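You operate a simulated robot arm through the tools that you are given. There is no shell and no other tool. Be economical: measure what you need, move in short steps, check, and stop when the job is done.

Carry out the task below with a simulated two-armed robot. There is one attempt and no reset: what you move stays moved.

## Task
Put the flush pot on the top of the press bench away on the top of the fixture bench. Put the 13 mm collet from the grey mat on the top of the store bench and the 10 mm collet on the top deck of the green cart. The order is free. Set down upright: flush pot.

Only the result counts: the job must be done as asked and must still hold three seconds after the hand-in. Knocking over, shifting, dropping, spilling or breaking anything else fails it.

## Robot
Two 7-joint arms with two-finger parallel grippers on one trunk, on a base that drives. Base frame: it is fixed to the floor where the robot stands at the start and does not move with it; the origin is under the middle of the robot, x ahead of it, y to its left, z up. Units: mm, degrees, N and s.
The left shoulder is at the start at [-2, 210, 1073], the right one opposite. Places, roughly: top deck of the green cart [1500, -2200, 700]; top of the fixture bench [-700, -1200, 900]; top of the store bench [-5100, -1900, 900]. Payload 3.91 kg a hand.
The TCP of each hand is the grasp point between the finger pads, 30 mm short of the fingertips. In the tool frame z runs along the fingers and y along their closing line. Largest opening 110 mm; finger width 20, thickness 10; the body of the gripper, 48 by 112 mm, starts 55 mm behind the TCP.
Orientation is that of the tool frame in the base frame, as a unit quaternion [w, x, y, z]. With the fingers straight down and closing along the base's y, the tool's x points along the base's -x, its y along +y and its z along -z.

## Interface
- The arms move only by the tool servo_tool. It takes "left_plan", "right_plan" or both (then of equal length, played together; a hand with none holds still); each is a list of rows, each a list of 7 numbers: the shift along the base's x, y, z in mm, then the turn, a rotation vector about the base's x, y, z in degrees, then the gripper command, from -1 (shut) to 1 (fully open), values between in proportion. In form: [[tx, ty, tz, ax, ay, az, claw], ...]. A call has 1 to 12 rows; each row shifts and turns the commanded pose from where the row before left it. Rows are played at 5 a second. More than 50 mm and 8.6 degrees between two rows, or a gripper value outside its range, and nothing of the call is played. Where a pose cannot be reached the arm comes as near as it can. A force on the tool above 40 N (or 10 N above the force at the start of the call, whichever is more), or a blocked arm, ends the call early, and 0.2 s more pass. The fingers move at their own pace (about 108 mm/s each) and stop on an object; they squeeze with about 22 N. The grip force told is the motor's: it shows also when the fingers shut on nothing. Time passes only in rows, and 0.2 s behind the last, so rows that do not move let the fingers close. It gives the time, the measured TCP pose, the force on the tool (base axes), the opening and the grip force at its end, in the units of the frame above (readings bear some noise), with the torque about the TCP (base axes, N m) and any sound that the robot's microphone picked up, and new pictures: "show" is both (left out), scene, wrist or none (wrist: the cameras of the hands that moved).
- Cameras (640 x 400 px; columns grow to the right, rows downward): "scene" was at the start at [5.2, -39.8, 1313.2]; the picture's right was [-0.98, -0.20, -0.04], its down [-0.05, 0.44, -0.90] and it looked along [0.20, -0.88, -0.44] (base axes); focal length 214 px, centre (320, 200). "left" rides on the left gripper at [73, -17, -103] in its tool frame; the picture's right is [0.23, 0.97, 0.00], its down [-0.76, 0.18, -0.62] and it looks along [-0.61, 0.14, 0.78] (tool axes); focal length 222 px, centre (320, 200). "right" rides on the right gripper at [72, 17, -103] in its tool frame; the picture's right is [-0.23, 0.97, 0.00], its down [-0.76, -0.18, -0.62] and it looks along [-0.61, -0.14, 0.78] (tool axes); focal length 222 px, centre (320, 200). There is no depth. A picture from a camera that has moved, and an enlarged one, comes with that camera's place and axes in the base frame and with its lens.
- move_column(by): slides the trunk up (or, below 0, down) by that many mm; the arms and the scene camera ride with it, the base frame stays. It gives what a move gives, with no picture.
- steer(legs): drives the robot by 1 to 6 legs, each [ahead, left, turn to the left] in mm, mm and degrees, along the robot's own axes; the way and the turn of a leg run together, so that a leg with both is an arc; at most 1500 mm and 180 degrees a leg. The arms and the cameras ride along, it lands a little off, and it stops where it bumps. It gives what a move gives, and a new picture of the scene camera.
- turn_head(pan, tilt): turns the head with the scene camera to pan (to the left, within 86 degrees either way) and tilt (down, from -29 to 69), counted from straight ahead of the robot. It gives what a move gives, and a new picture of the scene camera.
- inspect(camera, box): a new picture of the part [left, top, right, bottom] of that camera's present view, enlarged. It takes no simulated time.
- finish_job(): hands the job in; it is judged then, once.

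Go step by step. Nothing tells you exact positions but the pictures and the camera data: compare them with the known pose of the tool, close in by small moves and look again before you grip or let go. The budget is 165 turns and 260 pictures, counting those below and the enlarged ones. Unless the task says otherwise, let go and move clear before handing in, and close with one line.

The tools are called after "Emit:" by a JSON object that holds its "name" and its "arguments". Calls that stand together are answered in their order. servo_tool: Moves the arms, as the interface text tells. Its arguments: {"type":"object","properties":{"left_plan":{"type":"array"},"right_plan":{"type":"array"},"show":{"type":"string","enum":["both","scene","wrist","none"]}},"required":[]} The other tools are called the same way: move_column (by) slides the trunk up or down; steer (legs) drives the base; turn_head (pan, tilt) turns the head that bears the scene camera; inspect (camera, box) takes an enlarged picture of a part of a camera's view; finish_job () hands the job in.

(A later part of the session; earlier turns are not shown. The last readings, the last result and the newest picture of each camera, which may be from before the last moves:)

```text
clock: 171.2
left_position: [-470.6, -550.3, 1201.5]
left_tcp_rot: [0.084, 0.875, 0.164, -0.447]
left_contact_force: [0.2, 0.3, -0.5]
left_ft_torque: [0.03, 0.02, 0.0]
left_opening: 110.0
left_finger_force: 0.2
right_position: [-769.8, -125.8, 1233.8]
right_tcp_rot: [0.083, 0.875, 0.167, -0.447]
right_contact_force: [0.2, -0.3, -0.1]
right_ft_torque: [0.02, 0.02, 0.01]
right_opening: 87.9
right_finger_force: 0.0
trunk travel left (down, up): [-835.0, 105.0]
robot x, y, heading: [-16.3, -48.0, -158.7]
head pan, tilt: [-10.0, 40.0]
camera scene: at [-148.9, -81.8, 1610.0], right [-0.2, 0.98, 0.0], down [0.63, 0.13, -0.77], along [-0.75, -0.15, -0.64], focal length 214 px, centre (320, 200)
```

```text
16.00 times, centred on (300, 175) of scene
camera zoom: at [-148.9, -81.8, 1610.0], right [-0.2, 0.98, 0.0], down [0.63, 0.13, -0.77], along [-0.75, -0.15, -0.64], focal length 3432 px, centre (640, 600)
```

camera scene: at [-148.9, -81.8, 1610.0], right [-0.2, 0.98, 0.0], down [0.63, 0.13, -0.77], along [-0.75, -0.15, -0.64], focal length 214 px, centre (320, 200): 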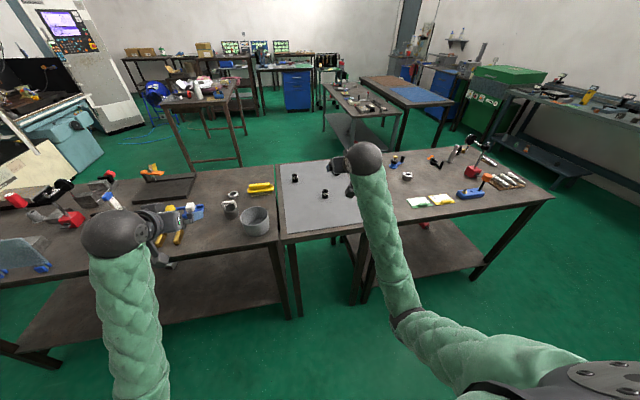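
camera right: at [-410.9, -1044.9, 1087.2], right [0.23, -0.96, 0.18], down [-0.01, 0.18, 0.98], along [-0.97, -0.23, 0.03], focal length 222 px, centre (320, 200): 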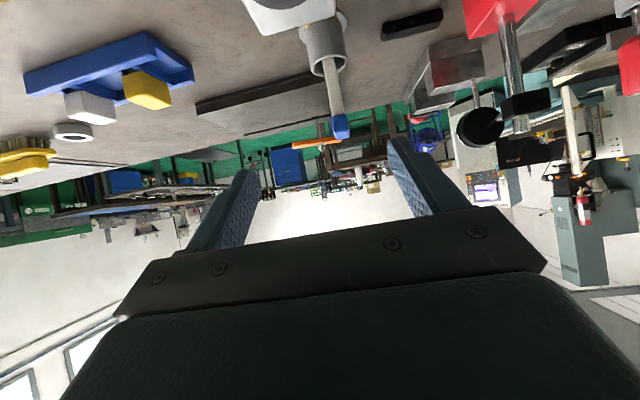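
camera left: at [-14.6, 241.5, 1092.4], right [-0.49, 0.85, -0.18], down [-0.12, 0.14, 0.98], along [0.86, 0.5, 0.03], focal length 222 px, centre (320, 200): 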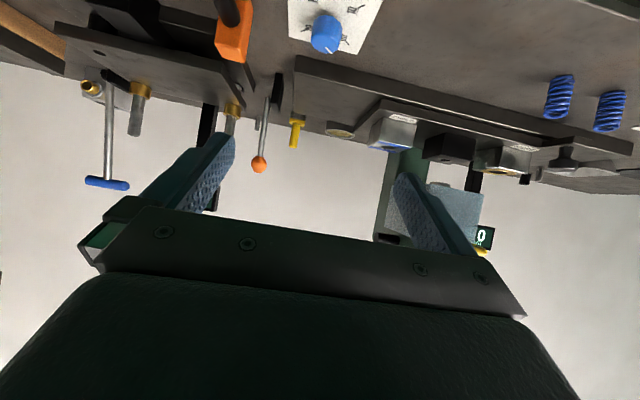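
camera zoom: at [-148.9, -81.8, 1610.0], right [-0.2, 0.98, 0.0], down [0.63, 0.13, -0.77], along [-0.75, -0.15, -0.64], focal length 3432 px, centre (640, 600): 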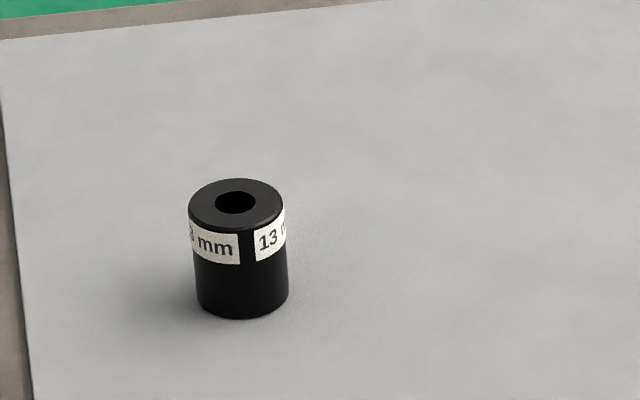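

Identified: 13 mm at about (-1120, -421), 10 mm at about (-1228, -194), 16 mm stays between them. I drive closer so the right hand can take the 10 mm and later the left hand the 13 mm, and set both hands vertical.

Emit:
{"name": "steer", "arguments": {"legs": [[377, -59, 0.2]]}}

Emit:
{"name": "servo_tool", "arguments": {"right_plan": [[0, 0, 0, 2.8, -7.2, 0, 0.2], [0, 0, 0, 2.8, -7.2, 0, 0.2], [0, 0, 0, 2.8, -7.2, 0, 0.2], [0, 0, 0, 2.8, -7.2, 0, 0.2], [0, 0, 0, 2.8, -7.2, 0, 0.2], [0, 0, 0, 2.8, -7.2, 0, 0.2], [0, 0, 0, 2.8, -7.2, 0, 0.2], [0, 0, 0, 0, 0, 0, 0.2]], "show": "none"}}

Emit:
{"name": "turn_head", "arguments": {"pan": -10, "tilt": 45}}

```text
clock: 173.6
left_position: [-837.6, -636.9, 1200.9]
left_tcp_rot: [0.085, 0.875, 0.167, -0.446]
left_contact_force: [0.4, 0.3, -0.5]
left_ft_torque: [0.01, 0.02, -0.01]
left_opening: 109.9
left_finger_force: 0.1
right_position: [-1139.2, -215.9, 1234.7]
right_tcp_rot: [0.084, 0.874, 0.171, -0.447]
right_contact_force: [0.6, 0.4, 0.9]
right_ft_torque: [-0.01, -0.01, 0.0]
right_opening: 88.0
right_finger_force: 0.1
trunk travel left (down, up): [-835.0, 105.0]
robot x, y, heading: [-384.2, -127.3, -158.2]
head pan, tilt: [-10.0, 40.0]
camera scene: at [-518.8, -166.6, 1610.0], right [-0.21, 0.98, 0.0], down [0.63, 0.13, -0.77], along [-0.75, -0.16, -0.64], focal length 214 px, centre (320, 200)
```

scene: 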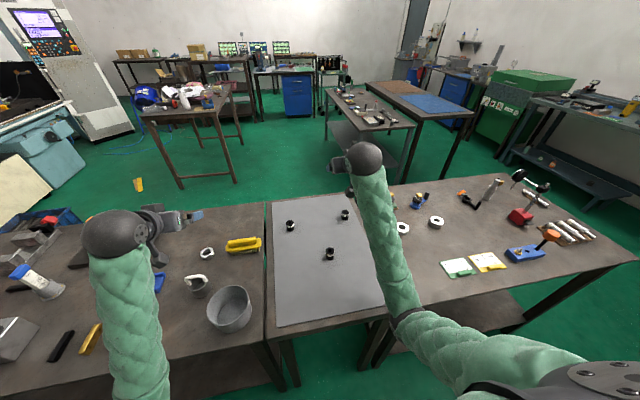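

```text
clock: 175.4
left_position: [-836.0, -636.0, 1201.3]
left_tcp_rot: [0.085, 0.875, 0.167, -0.446]
left_contact_force: [-0.3, -0.4, 0.4]
left_ft_torque: [-0.01, 0.01, -0.01]
left_opening: 110.1
left_finger_force: 0.1
right_position: [-1139.4, -214.8, 1235.5]
right_tcp_rot: [0.003, 0.982, 0.189, 0.001]
right_contact_force: [0.5, 1.3, 0.3]
right_ft_torque: [-0.01, -0.02, -0.01]
right_opening: 66.1
right_finger_force: 0.0
trunk travel left (down, up): [-835.0, 105.0]
robot x, y, heading: [-384.6, -132.1, -158.1]
head pan, tilt: [-10.0, 40.0]
```

```text
clock: 176.0
left_position: [-835.8, -638.0, 1200.6]
left_tcp_rot: [0.085, 0.875, 0.167, -0.447]
left_contact_force: [0.1, -0.1, 0.1]
left_ft_torque: [0.02, -0.03, 0.01]
left_opening: 110.0
left_finger_force: 0.1
right_position: [-1139.0, -214.5, 1234.9]
right_tcp_rot: [0.004, 0.982, 0.189, 0.0]
right_contact_force: [0.1, 0.0, -0.2]
right_ft_torque: [0.01, 0.01, 0.0]
right_opening: 65.8
right_finger_force: 0.2
trunk travel left (down, up): [-835.0, 105.0]
robot x, y, heading: [-383.4, -129.4, -158.2]
head pan, tilt: [-10.0, 45.0]
camera scene: at [-514.6, -165.3, 1602.9], right [-0.21, 0.98, 0.0], down [0.69, 0.15, -0.71], along [-0.69, -0.15, -0.71], focal length 214 px, centre (320, 200)
```

scene: 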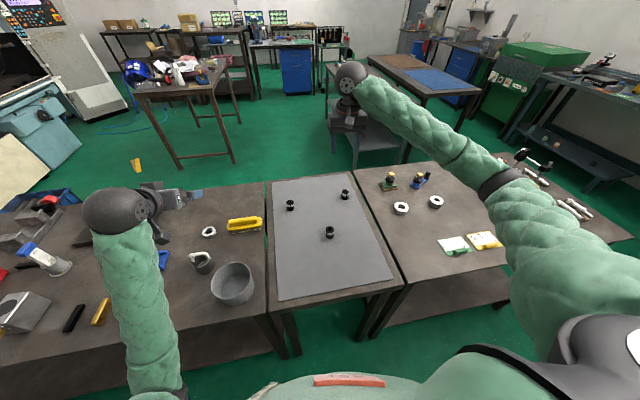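

Emit:
{"name": "inspect", "arguments": {"camera": "scene", "box": [270, 170, 370, 250]}}

Emit:
{"name": "inspect", "arguments": {"camera": "right", "box": [160, 0, 480, 200]}}

```text
5.00 times, centred on (320, 210) of scene
camera zoom: at [-514.6, -165.3, 1602.9], right [-0.21, 0.98, 0.0], down [0.69, 0.15, -0.71], along [-0.69, -0.15, -0.71], focal length 1072 px, centre (320, 150)
```

zoom: 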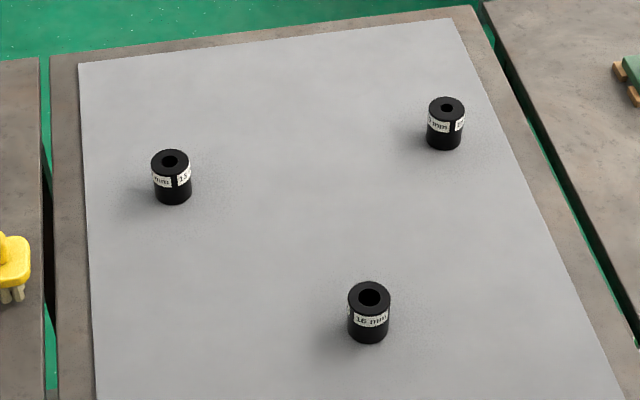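

```text
2.00 times, centred on (320, 100) of right
camera zoom: at [-1065.9, -202.9, 1339.0], right [0.15, -0.99, 0.01], down [-0.77, -0.11, 0.62], along [-0.61, -0.1, -0.78], focal length 444 px, centre (320, 400)
```

zoom: 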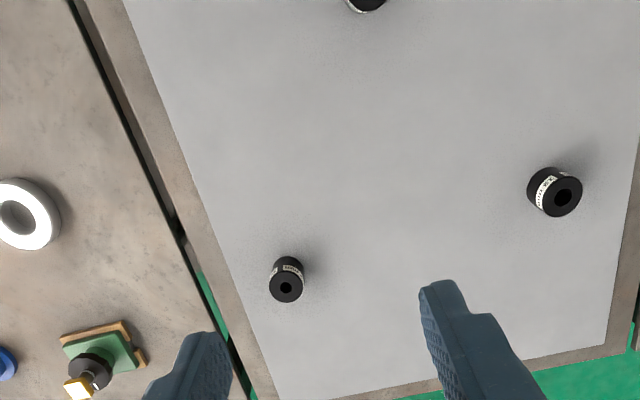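

Measured tops: 10 mm at (-1247, -200), 13 mm at (-1129, -427), height z≈936. The right hand goes over the 10 mm collet.

Emit:
{"name": "servo_tool", "arguments": {"right_plan": [[-36, 5, 0, 0, 0, 0, 0.2], [-36, 5, -20, 0, 0, 0, 0.2], [-36, 5, -30, 0, 0, 0, 0.2], [0, 0, -45, 0, 0, 0, 0.2], [0, 0, -45, 0, 0, 0, 0.2], [0, 0, -45, 0, 0, 0, 0.2], [0, 0, -40, 0, 0, 0, 0.2], [0, 0, 0, 0, 0, 0, 0.2]]}}

```text
clock: 177.8
left_position: [-837.0, -638.7, 1200.4]
left_tcp_rot: [0.086, 0.875, 0.168, -0.446]
left_contact_force: [-0.6, 0.0, 0.5]
left_ft_torque: [-0.01, 0.01, 0.04]
left_opening: 110.1
left_finger_force: 0.1
right_position: [-1245.8, -199.3, 1009.2]
right_tcp_rot: [0.004, 0.982, 0.19, 0.001]
right_contact_force: [-0.1, -0.8, -0.7]
right_ft_torque: [-0.02, 0.0, -0.01]
right_opening: 65.6
right_finger_force: 0.1
trunk travel left (down, up): [-835.0, 105.0]
robot x, y, heading: [-385.2, -127.6, -158.1]
head pan, tilt: [-10.0, 45.0]
camera scene: at [-514.5, -165.8, 1602.8], right [-0.21, 0.98, 0.0], down [0.69, 0.15, -0.71], along [-0.69, -0.15, -0.71], focal length 214 px, centre (320, 200)
camera right: at [-1173.8, -187.8, 1113.4], right [0.15, -0.99, 0.01], down [-0.77, -0.11, 0.62], along [-0.61, -0.1, -0.78], focal length 222 px, centre (320, 200)
```

scene: 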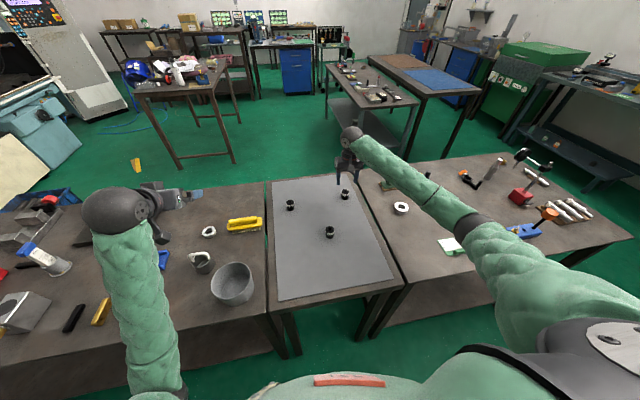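
right: 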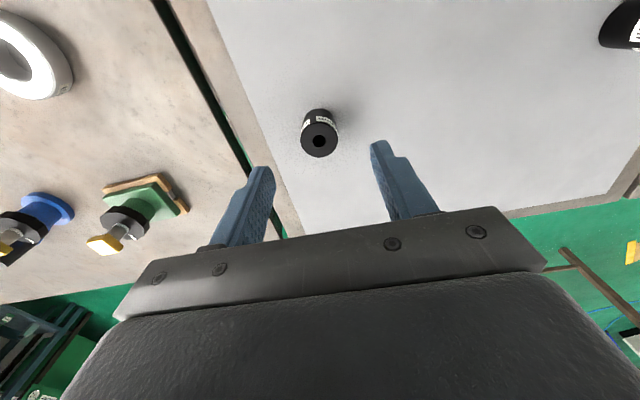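

Aligned within 2 mm. I go down and close.

Emit:
{"name": "servo_tool", "arguments": {"right_plan": [[-2, -1.5, -30, 0, 0, 0, 0.2], [0, 0, -30, 0, 0, 0, 0.2], [0, 0, -16, 0, 0, 0, 0.2], [0, 0, 0, 0, 0, 0, -0.2], [0, 0, 0, 0, 0, 0, -1], [0, 0, 0, 0, 0, 0, -1], [0, 0, 0, 0, 0, 0, -1]], "show": "wrist"}}

```text
clock: 179.4
left_position: [-836.2, -638.0, 1200.7]
left_tcp_rot: [0.085, 0.876, 0.167, -0.445]
left_contact_force: [0.8, 0.2, 0.1]
left_ft_torque: [0.01, 0.02, 0.01]
left_opening: 109.7
left_finger_force: 0.1
right_position: [-1249.0, -200.8, 933.4]
right_tcp_rot: [0.003, 0.982, 0.19, -0.001]
right_contact_force: [-2.6, 0.9, 0.9]
right_ft_torque: [0.05, 0.1, -0.02]
right_opening: 33.2
right_finger_force: 22.0
trunk travel left (down, up): [-835.0, 105.0]
robot x, y, heading: [-388.1, -130.9, -158.4]
head pan, tilt: [-10.0, 45.0]
camera right: at [-1175.7, -188.8, 1037.6], right [0.15, -0.99, 0.01], down [-0.77, -0.11, 0.62], along [-0.61, -0.1, -0.78], focal length 222 px, centre (320, 200)
```

right: 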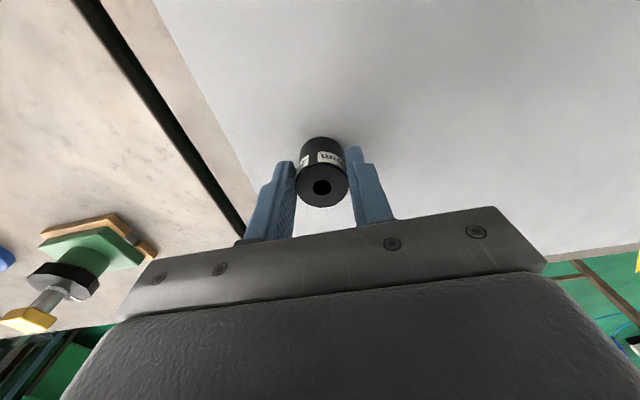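

Emit:
{"name": "servo_tool", "arguments": {"right_plan": [[0, 0, 20, 0, 0, 0, -1], [0, 0, 45, 0, 0, 0, -1], [0, 0, 45, 0, 0, 0, -1], [0, 0, 45, 0, 0, 0, -1], [0, 0, 45, 0, 0, 0, -1], [25, 10, 40, 0, 0, 0, -1], [25, 10, 40, 0, 0, 0, -1], [30, 10, 20, 0, 0, 0, -1], [0, 0, 0, 0, 0, 0, -1]], "left_plan": [[0, 0, 0, 2.8, -7.2, 0, 0.2], [0, 0, 0, 2.8, -7.2, 0, 0.2], [0, 0, 0, 2.8, -7.2, 0, 0.2], [0, 0, 0, 2.8, -7.2, 0, 0.2], [0, 0, 0, 2.8, -7.2, 0, 0.2], [0, 0, 0, 2.8, -7.2, 0, 0.2], [0, 0, 0, 2.8, -7.2, 0, 0.2], [0, 0, 0, 0, 0, 0, 0.2], [0, 0, 0, 0, 0, 0, 0.2]], "show": "scene"}}

```text
clock: 181.4
left_position: [-836.8, -635.4, 1201.1]
left_tcp_rot: [0.003, 0.982, 0.186, 0.001]
left_contact_force: [0.8, -0.2, -0.5]
left_ft_torque: [0.01, 0.0, 0.02]
left_opening: 66.3
left_finger_force: 0.0
right_position: [-1168.8, -172.8, 1231.6]
right_tcp_rot: [0.004, 0.982, 0.19, 0.0]
right_contact_force: [0.0, -0.5, -1.3]
right_ft_torque: [0.0, -0.04, -0.01]
right_opening: 33.2
right_finger_force: 22.2
trunk travel left (down, up): [-835.0, 105.0]
robot x, y, heading: [-387.2, -128.9, -158.1]
head pan, tilt: [-10.0, 45.0]
camera scene: at [-515.8, -166.2, 1602.7], right [-0.21, 0.98, 0.0], down [0.69, 0.15, -0.71], along [-0.69, -0.15, -0.71], focal length 214 px, centre (320, 200)
```

scene: 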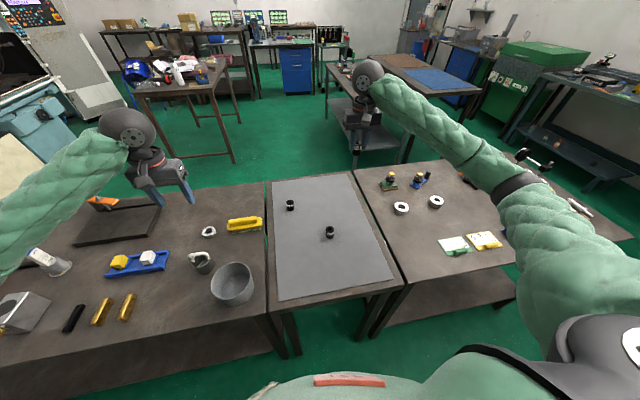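

Emit:
{"name": "steer", "arguments": {"legs": [[0, -290, 0]]}}

Emit:
{"name": "servo_tool", "arguments": {"left_plan": [[-38, -15, -20, 0, 0, 0, 0.2], [-38, -15, -20, 0, 0, 0, 0.2], [-38, -15, -35, 0, 0, 0, 0.2], [-38, -15, -35, 0, 0, 0, 0.2], [-20, 8, -40, 0, 0, 0, 0.2], [0, 0, -40, 0, 0, 0, 0.2], [0, 0, 0, 0, 0, 0, 0.2]]}}

```text
clock: 183.4
left_position: [-946.4, -365.9, 1201.1]
left_tcp_rot: [0.002, 0.983, 0.186, 0.001]
left_contact_force: [0.2, -0.7, -0.7]
left_ft_torque: [-0.03, -0.02, 0.0]
left_opening: 66.0
left_finger_force: 0.0
right_position: [-1277.9, 98.5, 1232.9]
right_tcp_rot: [0.004, 0.982, 0.188, 0.0]
right_contact_force: [0.0, -0.3, -1.2]
right_ft_torque: [0.02, 0.02, -0.01]
right_opening: 33.2
right_finger_force: 22.4
trunk travel left (down, up): [-835.0, 105.0]
robot x, y, heading: [-494.7, 141.2, -158.0]
head pan, tilt: [-10.0, 45.0]
camera scene: at [-623.5, 105.1, 1602.8], right [-0.21, 0.98, 0.0], down [0.69, 0.15, -0.71], along [-0.69, -0.14, -0.71], focal length 214 px, centre (320, 200)
```

scene: 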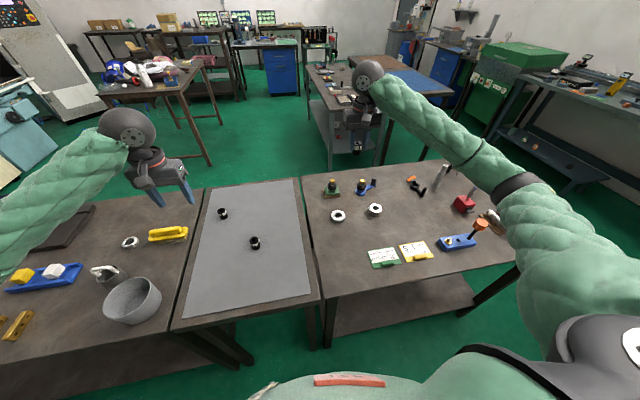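

```text
refused: row 3 steps farther than a row can; nothing moved
```

Emit:
{"name": "servo_tool", "arguments": {"left_plan": [[-30, -10, -10, 0, 0, 0, 0.2], [-30, -10, -20, 0, 0, 0, 0.2], [-30, -10, -25, 0, 0, 0, 0.2], [-31, -10, -30, 0, 0, 0, 0.2], [-31, -10, -30, 0, 0, 0, 0.2], [-31, -11, -30, 0, 0, 0, 0.2], [0, 0, -45, 0, 0, 0, 0.2], [0, 0, 0, 0, 0, 0, 0.2]]}}

```text
clock: 185.2
left_position: [-1129.1, -426.8, 1009.2]
left_tcp_rot: [0.003, 0.983, 0.185, 0.001]
left_contact_force: [-0.3, 0.5, -0.3]
left_ft_torque: [-0.03, 0.0, 0.03]
left_opening: 65.9
left_finger_force: 0.0
right_position: [-1278.9, 99.7, 1233.0]
right_tcp_rot: [0.004, 0.982, 0.189, 0.0]
right_contact_force: [0.2, -0.5, -0.8]
right_ft_torque: [0.02, 0.0, -0.02]
right_opening: 33.1
right_finger_force: 22.5
trunk travel left (down, up): [-835.0, 105.0]
robot x, y, heading: [-491.8, 137.3, -158.1]
head pan, tilt: [-10.0, 45.0]
camera scene: at [-623.7, 106.0, 1602.8], right [-0.2, 0.98, 0.0], down [0.69, 0.14, -0.71], along [-0.69, -0.14, -0.71], focal length 214 px, centre (320, 200)
camera left: at [-1067.2, -385.4, 1113.1], right [0.57, -0.82, 0.01], down [-0.65, -0.44, 0.62], along [-0.51, -0.36, -0.78], focal length 222 px, centre (320, 200)
```

scene: 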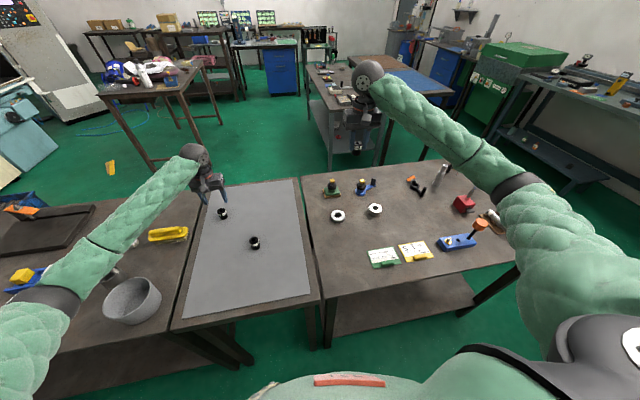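
left: 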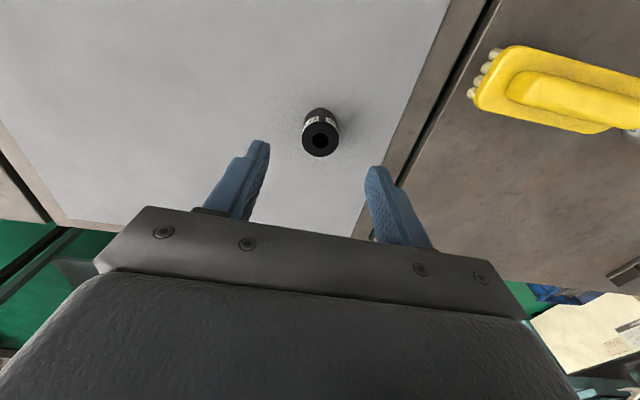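

Aligned; small correction (-1, -4) and down to grip the 13 mm collet.

Emit:
{"name": "servo_tool", "arguments": {"left_plan": [[-1, -4, -30, 0, 0, 0, 0.2], [0, 0, -30, 0, 0, 0, 0.2], [0, 0, -16, 0, 0, 0, 0.2], [0, 0, 0, 0, 0, 0, -0.2], [0, 0, 0, 0, 0, 0, -1], [0, 0, 0, 0, 0, 0, -1], [0, 0, 0, 0, 0, 0, -1]], "show": "wrist"}}

```text
clock: 186.8
left_position: [-1130.4, -431.4, 933.8]
left_tcp_rot: [0.002, 0.983, 0.186, 0.001]
left_contact_force: [-1.0, -0.5, 0.3]
left_ft_torque: [0.03, 0.05, 0.01]
left_opening: 32.8
left_finger_force: 21.8
right_position: [-1278.6, 99.6, 1231.6]
right_tcp_rot: [0.003, 0.982, 0.19, 0.0]
right_contact_force: [-0.8, -0.4, -2.1]
right_ft_torque: [0.02, -0.01, 0.0]
right_opening: 33.2
right_finger_force: 22.0
trunk travel left (down, up): [-835.0, 105.0]
robot x, y, heading: [-492.5, 143.0, -158.3]
head pan, tilt: [-10.0, 45.0]
camera left: at [-1068.7, -389.1, 1037.2], right [0.57, -0.82, 0.01], down [-0.65, -0.44, 0.62], along [-0.51, -0.36, -0.78], focal length 222 px, centre (320, 200)
```

left: 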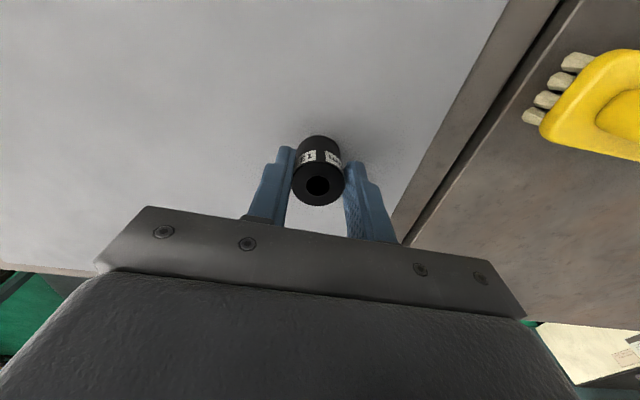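

Both collets are held. I lift the left hand and pull both hands back for driving.

Emit:
{"name": "servo_tool", "arguments": {"left_plan": [[0, 0, 20, 0, 0, 0, -1], [0, 0, 45, 0, 0, 0, -1], [0, 0, 45, 0, 0, 0, -1], [0, 0, 45, 0, 0, 0, -1], [0, 0, 45, 0, 0, 0, -1], [20, 8, 40, 0, 0, 0, -1], [30, 12, 30, 0, 0, 0, -1], [35, 14, 20, 0, 0, 0, -1], [35, 14, 10, 0, 0, 0, -1], [35, 14, 0, 0, 0, 0, -1], [0, 0, 0, 0, 0, 0, -1]], "right_plan": [[0, 0, 0, 0, 0, 0, -1], [0, 0, 0, 0, 0, 0, -1], [0, 0, 0, 0, 0, 0, -1], [0, 0, 0, 0, 0, 0, -1], [0, 0, 0, 0, 0, 0, -1], [20, 8, 0, 0, 0, 0, -1], [30, 12, 0, 0, 0, 0, -1], [35, 14, 0, 0, 0, 0, -1], [35, 14, 0, 0, 0, 0, -1], [20, 8, 0, 0, 0, 0, -1], [0, 0, 0, 0, 0, 0, -1]], "show": "scene"}}

```text
clock: 189.2
left_position: [-975.4, -369.6, 1233.1]
left_tcp_rot: [0.003, 0.983, 0.186, 0.001]
left_contact_force: [0.2, 0.1, -1.3]
left_ft_torque: [-0.03, -0.01, 0.01]
left_opening: 32.8
left_finger_force: 22.0
right_position: [-1140.5, 154.7, 1232.0]
right_tcp_rot: [0.003, 0.982, 0.189, 0.0]
right_contact_force: [-0.1, 0.0, -1.7]
right_ft_torque: [0.0, 0.0, 0.02]
right_opening: 32.9
right_finger_force: 22.3
trunk travel left (down, up): [-835.0, 105.0]
robot x, y, heading: [-493.9, 138.5, -158.2]
head pan, tilt: [-10.0, 45.0]
camera scene: at [-625.1, 104.9, 1602.6], right [-0.2, 0.98, 0.0], down [0.69, 0.15, -0.71], along [-0.69, -0.14, -0.71], focal length 214 px, centre (320, 200)
```

scene: 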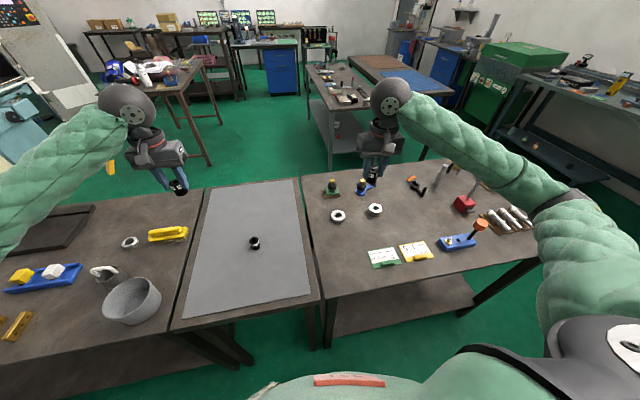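

Emit:
{"name": "steer", "arguments": {"legs": [[-190, 0, 0], [0, 0, 90]]}}

Emit:
{"name": "turn_head", "arguments": {"pan": 0, "tilt": 25}}

```text
clock: 194.6
left_position: [196.0, -264.4, 1233.9]
left_tcp_rot: [0.001, 0.561, 0.828, 0.002]
left_contact_force: [0.5, -0.4, -1.4]
left_ft_torque: [-0.02, -0.01, 0.04]
left_opening: 32.9
left_finger_force: 22.3
right_position: [-328.1, -431.2, 1233.6]
right_tcp_rot: [0.002, 0.558, 0.83, 0.003]
right_contact_force: [0.0, -1.4, -0.7]
right_ft_torque: [-0.04, 0.0, -0.01]
right_opening: 32.8
right_finger_force: 21.6
trunk travel left (down, up): [-835.0, 105.0]
robot x, y, heading: [-317.5, 214.5, -67.7]
head pan, tilt: [-10.0, 45.0]
camera scene: at [-282.4, 85.5, 1602.8], right [-0.98, -0.21, 0.0], down [-0.15, 0.69, -0.71], along [0.15, -0.69, -0.71], focal length 214 px, centre (320, 200)
```

scene: 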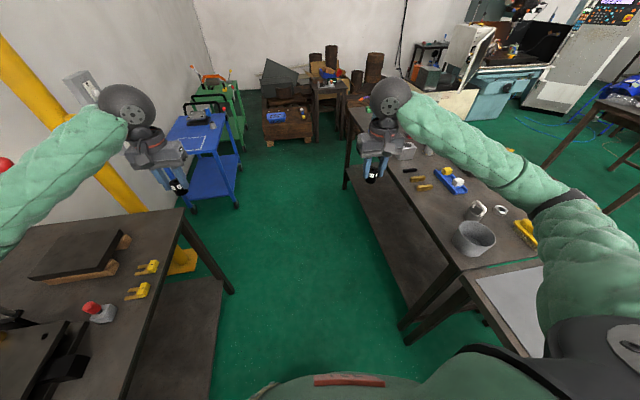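

```text
clock: 195.5
left_position: [196.6, -264.8, 1234.1]
left_tcp_rot: [0.001, 0.562, 0.827, 0.003]
left_contact_force: [0.1, -0.7, -1.1]
left_ft_torque: [0.03, 0.02, 0.02]
left_opening: 32.8
left_finger_force: 22.3
right_position: [-327.6, -432.4, 1233.8]
right_tcp_rot: [0.002, 0.559, 0.829, 0.003]
right_contact_force: [-0.8, -0.6, -2.0]
right_ft_torque: [0.01, 0.0, -0.02]
right_opening: 33.1
right_finger_force: 21.9
trunk travel left (down, up): [-835.0, 105.0]
robot x, y, heading: [-317.9, 216.5, -67.8]
head pan, tilt: [0.0, 25.0]
camera scene: at [-264.9, 79.6, 1633.3], right [-0.93, -0.38, 0.0], down [-0.16, 0.39, -0.91], along [0.34, -0.84, -0.42], focal length 214 px, centre (320, 200)
```

scene: 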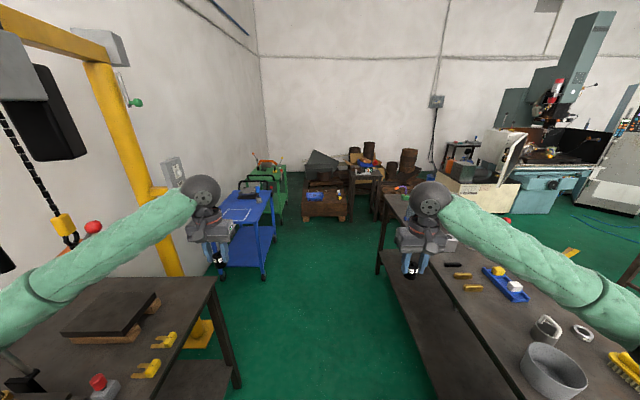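

The aisle is clear ahead; green cart is beyond the blue cart on the left, wood pallet to the right. I drive down the aisle.

Emit:
{"name": "steer", "arguments": {"legs": [[850, 0, 0], [850, 0, -0.7]]}}

Emit:
{"name": "turn_head", "arguments": {"pan": 15, "tilt": 35}}

```text
clock: 197.4
left_position: [274.6, -447.9, 1230.5]
left_tcp_rot: [-0.001, 0.556, 0.831, 0.008]
left_contact_force: [0.7, 0.4, -1.1]
left_ft_torque: [0.02, -0.02, 0.02]
left_opening: 32.9
left_finger_force: 22.1
right_position: [-249.0, -623.5, 1234.4]
right_tcp_rot: [0.005, 0.554, 0.832, 0.003]
right_contact_force: [-0.5, -0.9, -1.1]
right_ft_torque: [0.03, 0.0, 0.0]
right_opening: 32.9
right_finger_force: 21.8
trunk travel left (down, up): [-835.0, 105.0]
robot x, y, heading: [-239.6, 17.5, -67.3]
head pan, tilt: [0.0, 25.0]
stopped in leg 1: the robot was blocked; the commanded pose is now the measured one
camera scene: at [-193.1, -110.4, 1634.1], right [-0.92, -0.39, 0.0], down [-0.16, 0.39, -0.91], along [0.35, -0.84, -0.42], focal length 214 px, centre (320, 200)
```

scene: 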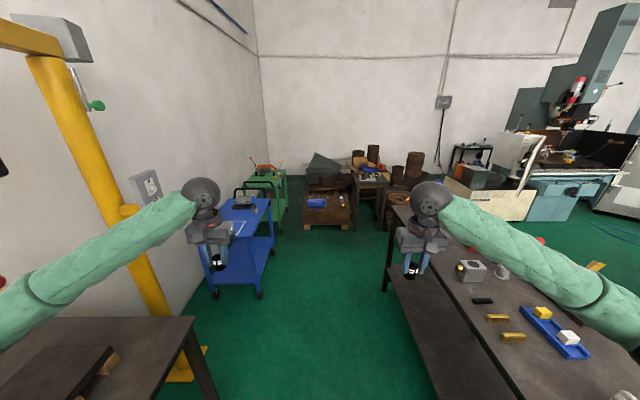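

```text
clock: 198.2
left_position: [274.3, -449.0, 1233.0]
left_tcp_rot: [-0.001, 0.557, 0.831, 0.007]
left_contact_force: [0.7, -0.6, -0.1]
left_ft_torque: [-0.01, -0.01, 0.0]
left_opening: 32.8
left_finger_force: 22.2
right_position: [-248.8, -620.8, 1235.2]
right_tcp_rot: [0.005, 0.555, 0.832, 0.003]
right_contact_force: [-0.2, -0.3, -0.8]
right_ft_torque: [0.01, 0.01, 0.01]
right_opening: 33.1
right_finger_force: 22.0
trunk travel left (down, up): [-835.0, 105.0]
robot x, y, heading: [-237.9, 20.0, -67.7]
head pan, tilt: [15.0, 35.0]
camera scene: at [-174.8, -92.9, 1618.3], right [-0.79, -0.61, 0.0], down [-0.35, 0.45, -0.82], along [0.5, -0.65, -0.57], focal length 214 px, centre (320, 200)
```

scene: 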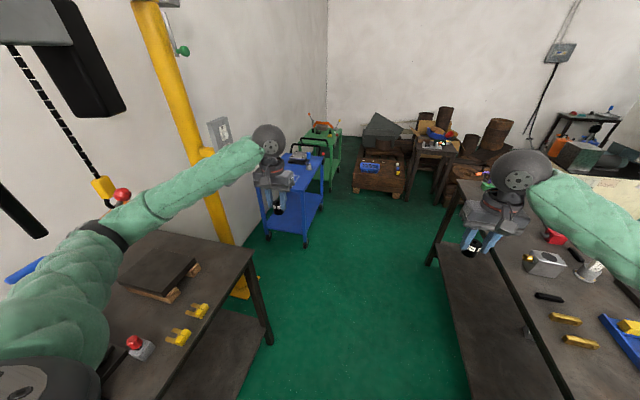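

The left elbow has bumped the hoist; I back off, raise the trunk, shift right and check that the hoist and surroundings are as before.

Emit:
{"name": "steer", "arguments": {"legs": [[-60, 0, 0], [0, -150, 0]]}}

Emit:
{"name": "move_column", "arguments": {"by": 95}}

Emit:
{"name": "turn_head", "arguments": {"pan": 45, "tilt": 35}}

```text
clock: 200.1
left_position: [117.5, -456.9, 1226.4]
left_tcp_rot: [-0.003, 0.557, 0.83, 0.006]
left_contact_force: [0.8, -0.2, -0.6]
left_ft_torque: [0.0, 0.0, 0.0]
left_opening: 32.8
left_finger_force: 22.1
right_position: [-406.2, -629.4, 1232.7]
right_tcp_rot: [0.001, 0.556, 0.831, 0.003]
right_contact_force: [-0.6, 0.2, -0.6]
right_ft_torque: [0.02, 0.03, -0.02]
right_opening: 32.9
right_finger_force: 22.1
trunk travel left (down, up): [-835.0, 105.0]
robot x, y, heading: [-399.5, 15.7, -67.5]
head pan, tilt: [15.0, 35.0]
camera scene: at [-327.6, -102.5, 1617.3], right [-0.79, -0.61, 0.0], down [-0.35, 0.46, -0.82], along [0.5, -0.65, -0.58], focal length 214 px, centre (320, 200)
```

scene: 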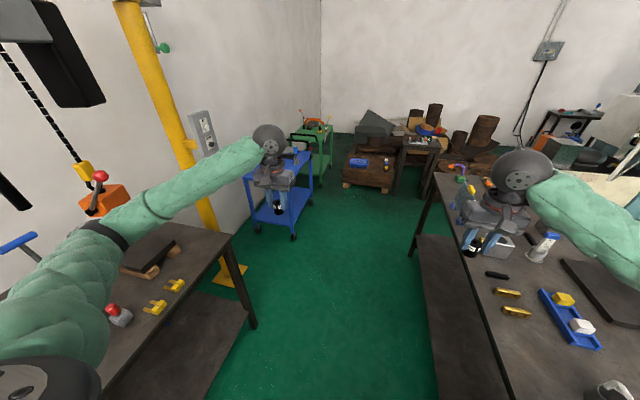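

```text
clock: 201.4
left_position: [117.0, -456.9, 1322.3]
left_tcp_rot: [-0.002, 0.557, 0.831, 0.007]
left_contact_force: [0.1, -0.7, -0.6]
left_ft_torque: [0.01, -0.05, 0.02]
left_opening: 32.8
left_finger_force: 21.6
right_position: [-407.0, -628.5, 1327.1]
right_tcp_rot: [0.003, 0.555, 0.832, 0.003]
right_contact_force: [0.3, 0.1, -0.2]
right_ft_torque: [0.02, 0.02, -0.02]
right_opening: 33.0
right_finger_force: 22.2
trunk travel left (down, up): [-930.0, 10.0]
robot x, y, heading: [-402.5, 19.4, -68.0]
head pan, tilt: [15.0, 35.0]
```

```text
clock: 202.4
left_position: [117.9, -455.0, 1322.7]
left_tcp_rot: [-0.003, 0.557, 0.83, 0.006]
left_contact_force: [-0.5, 0.6, -1.5]
left_ft_torque: [-0.05, -0.01, 0.0]
left_opening: 32.6
left_finger_force: 21.8
right_position: [-405.4, -627.4, 1328.0]
right_tcp_rot: [0.002, 0.555, 0.832, 0.002]
right_contact_force: [0.4, -0.7, -1.4]
right_ft_torque: [0.0, 0.0, 0.0]
right_opening: 32.8
right_finger_force: 21.7
trunk travel left (down, up): [-930.0, 10.0]
robot x, y, heading: [-397.8, 19.0, -67.7]
head pan, tilt: [45.0, 35.0]
camera scene: at [-301.6, -64.6, 1712.6], right [-0.38, -0.92, 0.0], down [-0.53, 0.22, -0.82], along [0.76, -0.31, -0.57], focal length 214 px, centre (320, 200)
```

scene: 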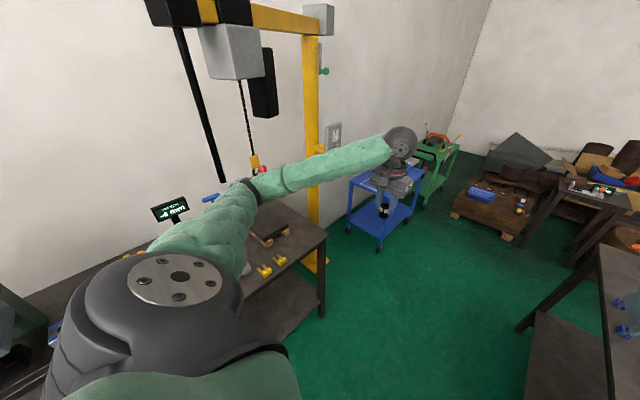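

Hoist, tube and lever look unchanged. Now with more clearance I go down the aisle again.

Emit:
{"name": "steer", "arguments": {"legs": [[800, 0, 0], [750, 0, -0.7]]}}

Emit:
{"name": "turn_head", "arguments": {"pan": 25, "tilt": 35}}

```text
clock: 210.3
left_position: [701.5, -1891.2, 1322.9]
left_tcp_rot: [-0.003, 0.562, 0.827, 0.007]
left_contact_force: [-0.2, -0.2, -1.4]
left_ft_torque: [0.0, -0.02, 0.0]
left_opening: 32.9
left_finger_force: 22.2
right_position: [175.5, -2056.9, 1328.6]
right_tcp_rot: [0.003, 0.56, 0.828, 0.002]
right_contact_force: [-0.2, -1.1, -1.7]
right_ft_torque: [0.06, 0.03, 0.0]
right_opening: 31.7
right_finger_force: 21.9
trunk travel left (down, up): [-930.0, 10.0]
robot x, y, heading: [187.8, -1411.9, -67.9]
head pan, tilt: [45.0, 35.0]
camera scene: at [287.3, -1494.6, 1712.7], right [-0.39, -0.92, 0.0], down [-0.53, 0.23, -0.82], along [0.75, -0.32, -0.57], focal length 214 px, centre (320, 200)
```

scene: 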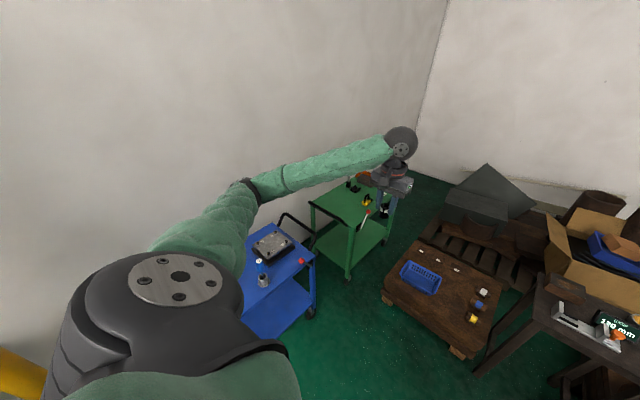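

```text
clock: 211.2
left_position: [702.2, -1890.9, 1322.7]
left_tcp_rot: [-0.004, 0.563, 0.827, 0.006]
left_contact_force: [1.5, 0.2, -0.7]
left_ft_torque: [0.01, 0.02, -0.01]
left_opening: 32.5
left_finger_force: 22.2
right_position: [177.4, -2057.8, 1327.7]
right_tcp_rot: [0.002, 0.56, 0.828, 0.003]
right_contact_force: [-0.3, -0.3, -0.9]
right_ft_torque: [-0.02, 0.0, 0.0]
right_opening: 31.6
right_finger_force: 22.5
trunk travel left (down, up): [-930.0, 10.0]
robot x, y, heading: [187.1, -1414.9, -68.3]
head pan, tilt: [25.0, 35.0]
camera scene: at [271.0, -1520.9, 1712.5], right [-0.68, -0.73, 0.0], down [-0.42, 0.39, -0.82], along [0.6, -0.56, -0.57], focal length 214 px, centre (320, 200)
```

scene: 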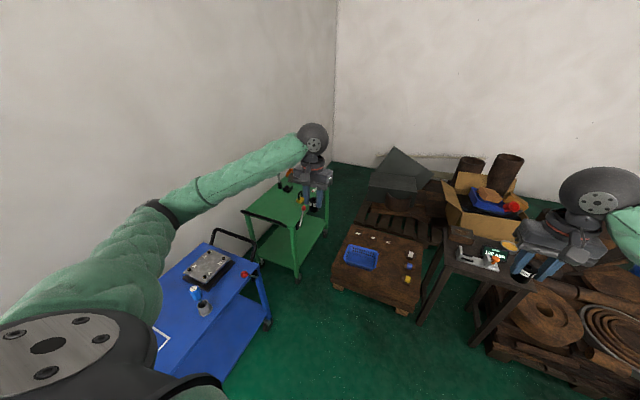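

Emit:
{"name": "inspect", "arguments": {"camera": "scene", "box": [220, 150, 380, 270]}}

Emit:
{"name": "inspect", "arguments": {"camera": "right", "box": [200, 60, 440, 260]}}

Emit:
{"name": "inspect", "arguments": {"camera": "left", "box": [160, 0, 480, 260]}}

```text
3.33 times, centred on (300, 210) of scene
camera zoom: at [271.0, -1520.9, 1712.5], right [-0.68, -0.73, 0.0], down [-0.42, 0.39, -0.82], along [0.6, -0.56, -0.57], focal length 715 px, centre (387, 167)
```

zoom: 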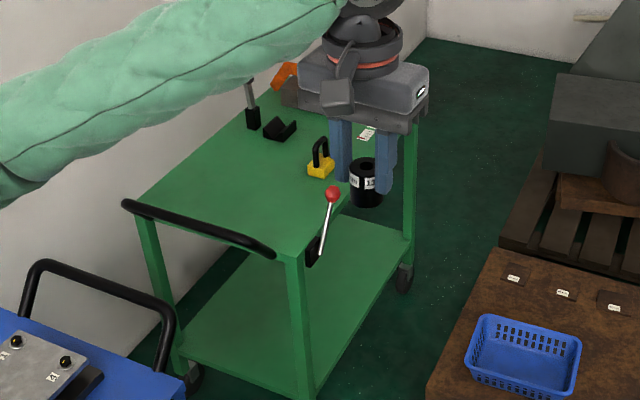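

```text
2.00 times, centred on (320, 160) of right
camera zoom: at [163.7, -1984.2, 1432.3], right [0.99, 0.15, 0.01], down [0.11, -0.77, 0.62], along [0.1, -0.61, -0.78], focal length 444 px, centre (320, 280)
```

zoom: 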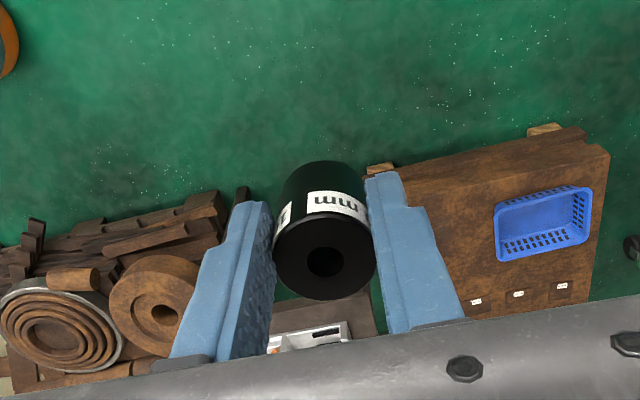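

```text
1.54 times, centred on (320, 130) of left
camera zoom: at [659.5, -1833.2, 1426.1], right [0.82, 0.57, 0.01], down [0.44, -0.65, 0.61], along [0.36, -0.5, -0.79], focal length 342 px, centre (320, 308)
```

zoom: 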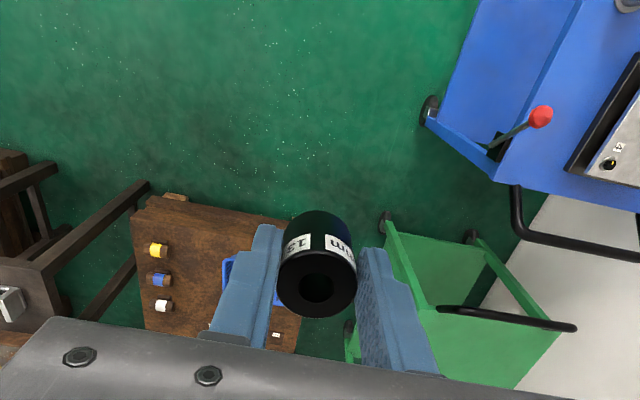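

Both collets are secure. The green cart's deck has a free area; I drive on and turn to face it with the right hand.

Emit:
{"name": "steer", "arguments": {"legs": [[464, 57, 0], [463, 57, 0], [0, 0, 45], [0, 0, 45]]}}

Emit:
{"name": "move_column", "arguments": {"by": -150}}

Emit:
{"name": "turn_head", "arguments": {"pan": -10, "tilt": 45}}

```text
clock: 216.1
left_position: [1140.8, -2677.9, 1319.6]
left_tcp_rot: [-0.004, 0.56, 0.829, 0.007]
left_contact_force: [-0.2, -1.2, -1.6]
left_ft_torque: [0.09, 0.03, -0.01]
left_opening: 31.6
left_finger_force: 21.8
right_position: [613.7, -2845.4, 1326.8]
right_tcp_rot: [0.0, 0.56, 0.829, 0.005]
right_contact_force: [0.6, 0.5, -2.3]
right_ft_torque: [0.08, 0.02, -0.03]
right_opening: 31.5
right_finger_force: 22.1
trunk travel left (down, up): [-930.0, 10.0]
robot x, y, heading: [622.6, -2193.6, -67.8]
head pan, tilt: [25.0, 35.0]
stopped in leg 2: the robot was blocked; the commanded pose is now the measured one
camera scene: at [708.2, -2310.2, 1711.7], right [-0.68, -0.73, 0.0], down [-0.42, 0.4, -0.82], along [0.6, -0.56, -0.58], focal length 214 px, centre (320, 200)
```

scene: 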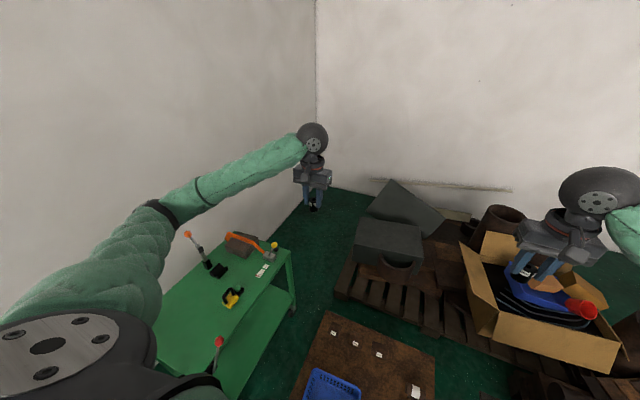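

```text
clock: 217.9
left_position: [1138.0, -2672.2, 1172.9]
left_tcp_rot: [-0.003, 0.56, 0.828, 0.006]
left_contact_force: [0.6, 0.1, -0.8]
left_ft_torque: [0.06, 0.03, -0.02]
left_opening: 31.7
left_finger_force: 22.1
right_position: [612.9, -2839.6, 1178.6]
right_tcp_rot: [0.003, 0.559, 0.829, 0.002]
right_contact_force: [-1.0, -0.7, -2.3]
right_ft_torque: [-0.01, 0.01, -0.02]
right_opening: 30.9
right_finger_force: 21.7
trunk travel left (down, up): [-780.0, 160.0]
robot x, y, heading: [627.6, -2196.2, -68.1]
head pan, tilt: [25.0, 35.0]
```

```text
clock: 218.9
left_position: [1137.4, -2671.7, 1172.9]
left_tcp_rot: [-0.004, 0.56, 0.828, 0.006]
left_contact_force: [-0.4, 0.2, -1.1]
left_ft_torque: [0.03, 0.01, 0.0]
left_opening: 31.4
left_finger_force: 21.9
right_position: [612.4, -2839.7, 1177.6]
right_tcp_rot: [0.003, 0.56, 0.829, 0.002]
right_contact_force: [-0.4, -0.4, -1.3]
right_ft_torque: [0.01, 0.0, 0.01]
right_opening: 31.4
right_finger_force: 22.1
trunk travel left (down, up): [-780.0, 160.0]
robot x, y, heading: [626.9, -2198.4, -68.0]
head pan, tilt: [-10.0, 45.0]
camera scene: at [657.7, -2322.4, 1547.8], right [-0.98, -0.21, 0.0], down [-0.15, 0.69, -0.71], along [0.15, -0.69, -0.71], focal length 214 px, centre (320, 200)
```

scene: 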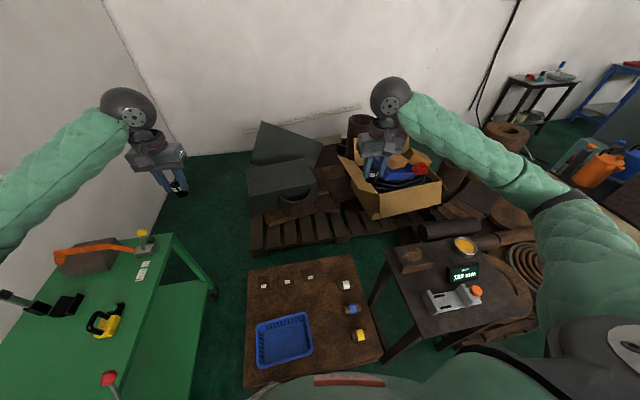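

The base just touched the wooden crate in front. I back off 90 mm and then turn toward the green cart.

Emit:
{"name": "steer", "arguments": {"legs": [[-90, 0, 0], [0, 0, 45], [0, 0, 45]]}}

Emit:
{"name": "turn_head", "arguments": {"pan": -20, "tilt": 45}}

```text
clock: 224.1
left_position: [1063.5, -1595.8, 1172.8]
left_tcp_rot: [-0.006, -0.191, 0.981, 0.002]
left_contact_force: [1.4, 0.1, -1.3]
left_ft_torque: [0.01, 0.01, -0.02]
left_opening: 31.4
left_finger_force: 21.9
right_position: [1234.7, -2121.7, 1178.9]
right_tcp_rot: [0.0, -0.192, 0.981, 0.003]
right_contact_force: [0.1, -0.3, -0.4]
right_ft_torque: [-0.03, -0.01, -0.03]
right_opening: 31.0
right_finger_force: 21.6
trunk travel left (down, up): [-780.0, 160.0]
robot x, y, heading: [592.4, -2110.3, 22.3]
head pan, tilt: [-10.0, 45.0]
camera scene: at [714.2, -2075.3, 1547.8], right [0.21, -0.98, 0.0], down [-0.69, -0.15, -0.71], along [0.69, 0.15, -0.71], focal length 214 px, centre (320, 200)
```

scene: 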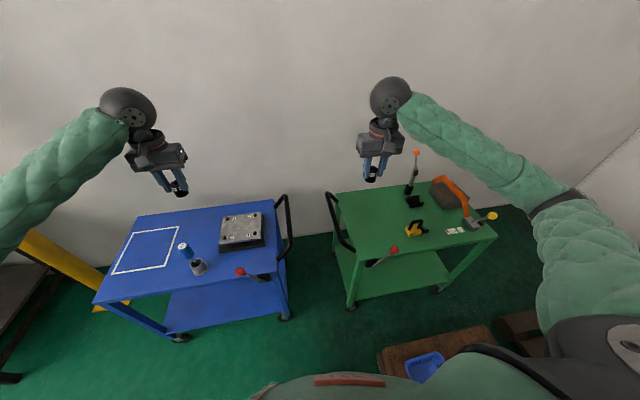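

```text
clock: 224.8
left_position: [1063.2, -1595.7, 1172.9]
left_tcp_rot: [-0.007, -0.192, 0.981, 0.004]
left_contact_force: [-0.3, -0.6, -0.7]
left_ft_torque: [0.0, 0.01, 0.0]
left_opening: 31.5
left_finger_force: 22.1
right_position: [1234.7, -2121.8, 1177.6]
right_tcp_rot: [0.001, -0.193, 0.981, 0.004]
right_contact_force: [-0.7, -0.8, -1.5]
right_ft_torque: [0.0, -0.01, 0.03]
right_opening: 31.1
right_finger_force: 22.3
trunk travel left (down, up): [-780.0, 160.0]
robot x, y, heading: [589.6, -2111.7, 22.4]
head pan, tilt: [-20.0, 45.0]
camera scene: at [716.1, -2089.4, 1547.8], right [0.04, -1.0, 0.0], down [-0.71, -0.03, -0.71], along [0.71, 0.03, -0.71], focal length 214 px, centre (320, 200)
```

scene: 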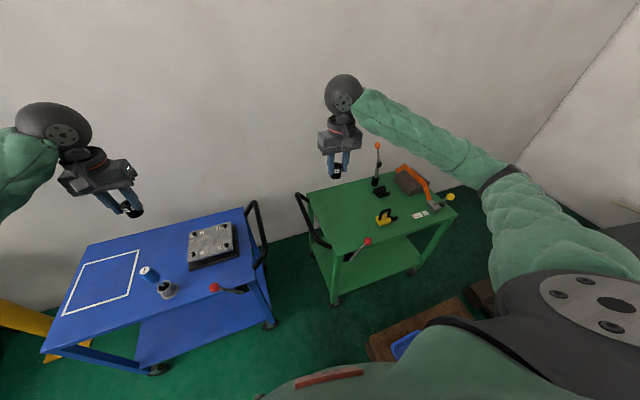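

The free area is at about (1475, -2190) on the deck. I drive 80 mm closer and bring the right hand above it.

Emit:
{"name": "steer", "arguments": {"legs": [[80, 0, 0]]}}

Emit:
{"name": "servo_tool", "arguments": {"right_plan": [[33, -20, 0, 0, 0, 0, -1], [33, -20, 0, 0, 0, 0, -1], [33, -20, 0, 0, 0, 0, -1], [33, -20, -20, 0, 0, 0, -1], [33, -19, -20, 0, 0, 0, -1], [0, 0, -45, 0, 0, 0, -1], [0, 0, -45, 0, 0, 0, -1], [0, 0, -45, 0, 0, 0, -1], [0, 0, -45, 0, 0, 0, -1], [0, 0, 0, 0, 0, 0, -1]]}}

```text
clock: 225.9
left_position: [1138.4, -1565.6, 1174.2]
left_tcp_rot: [-0.007, -0.192, 0.981, 0.003]
left_contact_force: [0.3, 0.3, -1.2]
left_ft_torque: [0.01, 0.04, 0.0]
left_opening: 31.3
left_finger_force: 21.9
right_position: [1310.6, -2090.3, 1178.4]
right_tcp_rot: [0.0, -0.193, 0.981, 0.004]
right_contact_force: [0.5, -0.1, -1.2]
right_ft_torque: [0.01, 0.05, 0.0]
right_opening: 30.9
right_finger_force: 21.8
trunk travel left (down, up): [-780.0, 160.0]
robot x, y, heading: [662.2, -2079.4, 22.1]
head pan, tilt: [-20.0, 45.0]
camera scene: at [791.1, -2058.4, 1547.7], right [0.04, -1.0, 0.0], down [-0.71, -0.03, -0.71], along [0.71, 0.03, -0.71], focal length 214 px, centre (320, 200)
```

scene: 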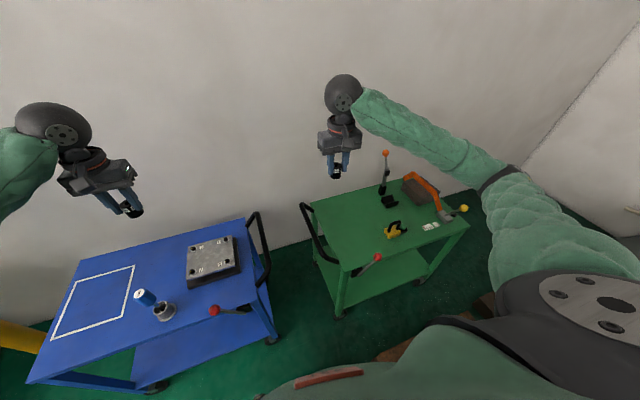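

```text
clock: 228.1
left_position: [1139.0, -1564.3, 1172.1]
left_tcp_rot: [-0.006, -0.192, 0.981, 0.002]
left_contact_force: [0.5, -0.1, -1.5]
left_ft_torque: [-0.01, 0.03, 0.0]
left_opening: 31.3
left_finger_force: 21.8
right_position: [1472.9, -2189.9, 958.3]
right_tcp_rot: [0.0, -0.193, 0.981, 0.004]
right_contact_force: [0.5, 0.3, -0.2]
right_ft_torque: [0.01, 0.01, 0.06]
right_opening: 31.1
right_finger_force: 21.4
trunk travel left (down, up): [-780.0, 160.0]
robot x, y, heading: [665.3, -2081.1, 22.2]
head pan, tilt: [-20.0, 45.0]
camera scene: at [789.9, -2058.9, 1547.8], right [0.04, -1.0, 0.0], down [-0.71, -0.03, -0.71], along [0.71, 0.03, -0.71], focal length 214 px, centre (320, 200)
camera right: at [1399.0, -2202.4, 1062.1], right [-0.16, 0.99, 0.01], down [0.77, 0.12, 0.62], along [0.61, 0.1, -0.78], focal length 222 px, centre (320, 200)
```

scene: 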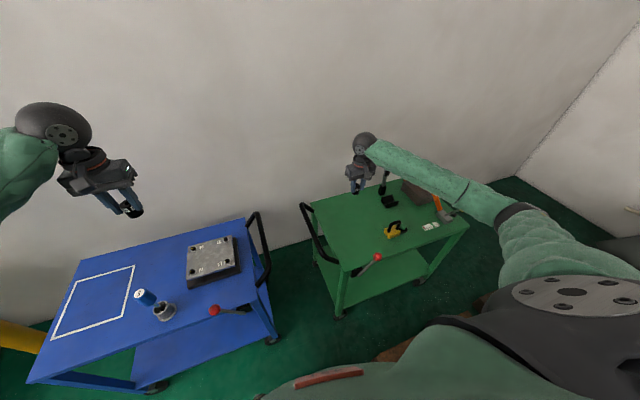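
right: 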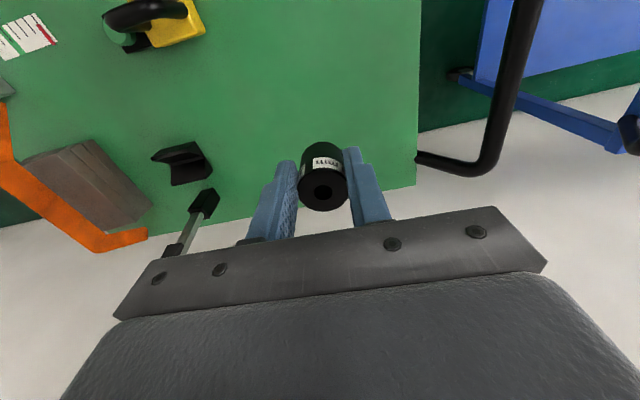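

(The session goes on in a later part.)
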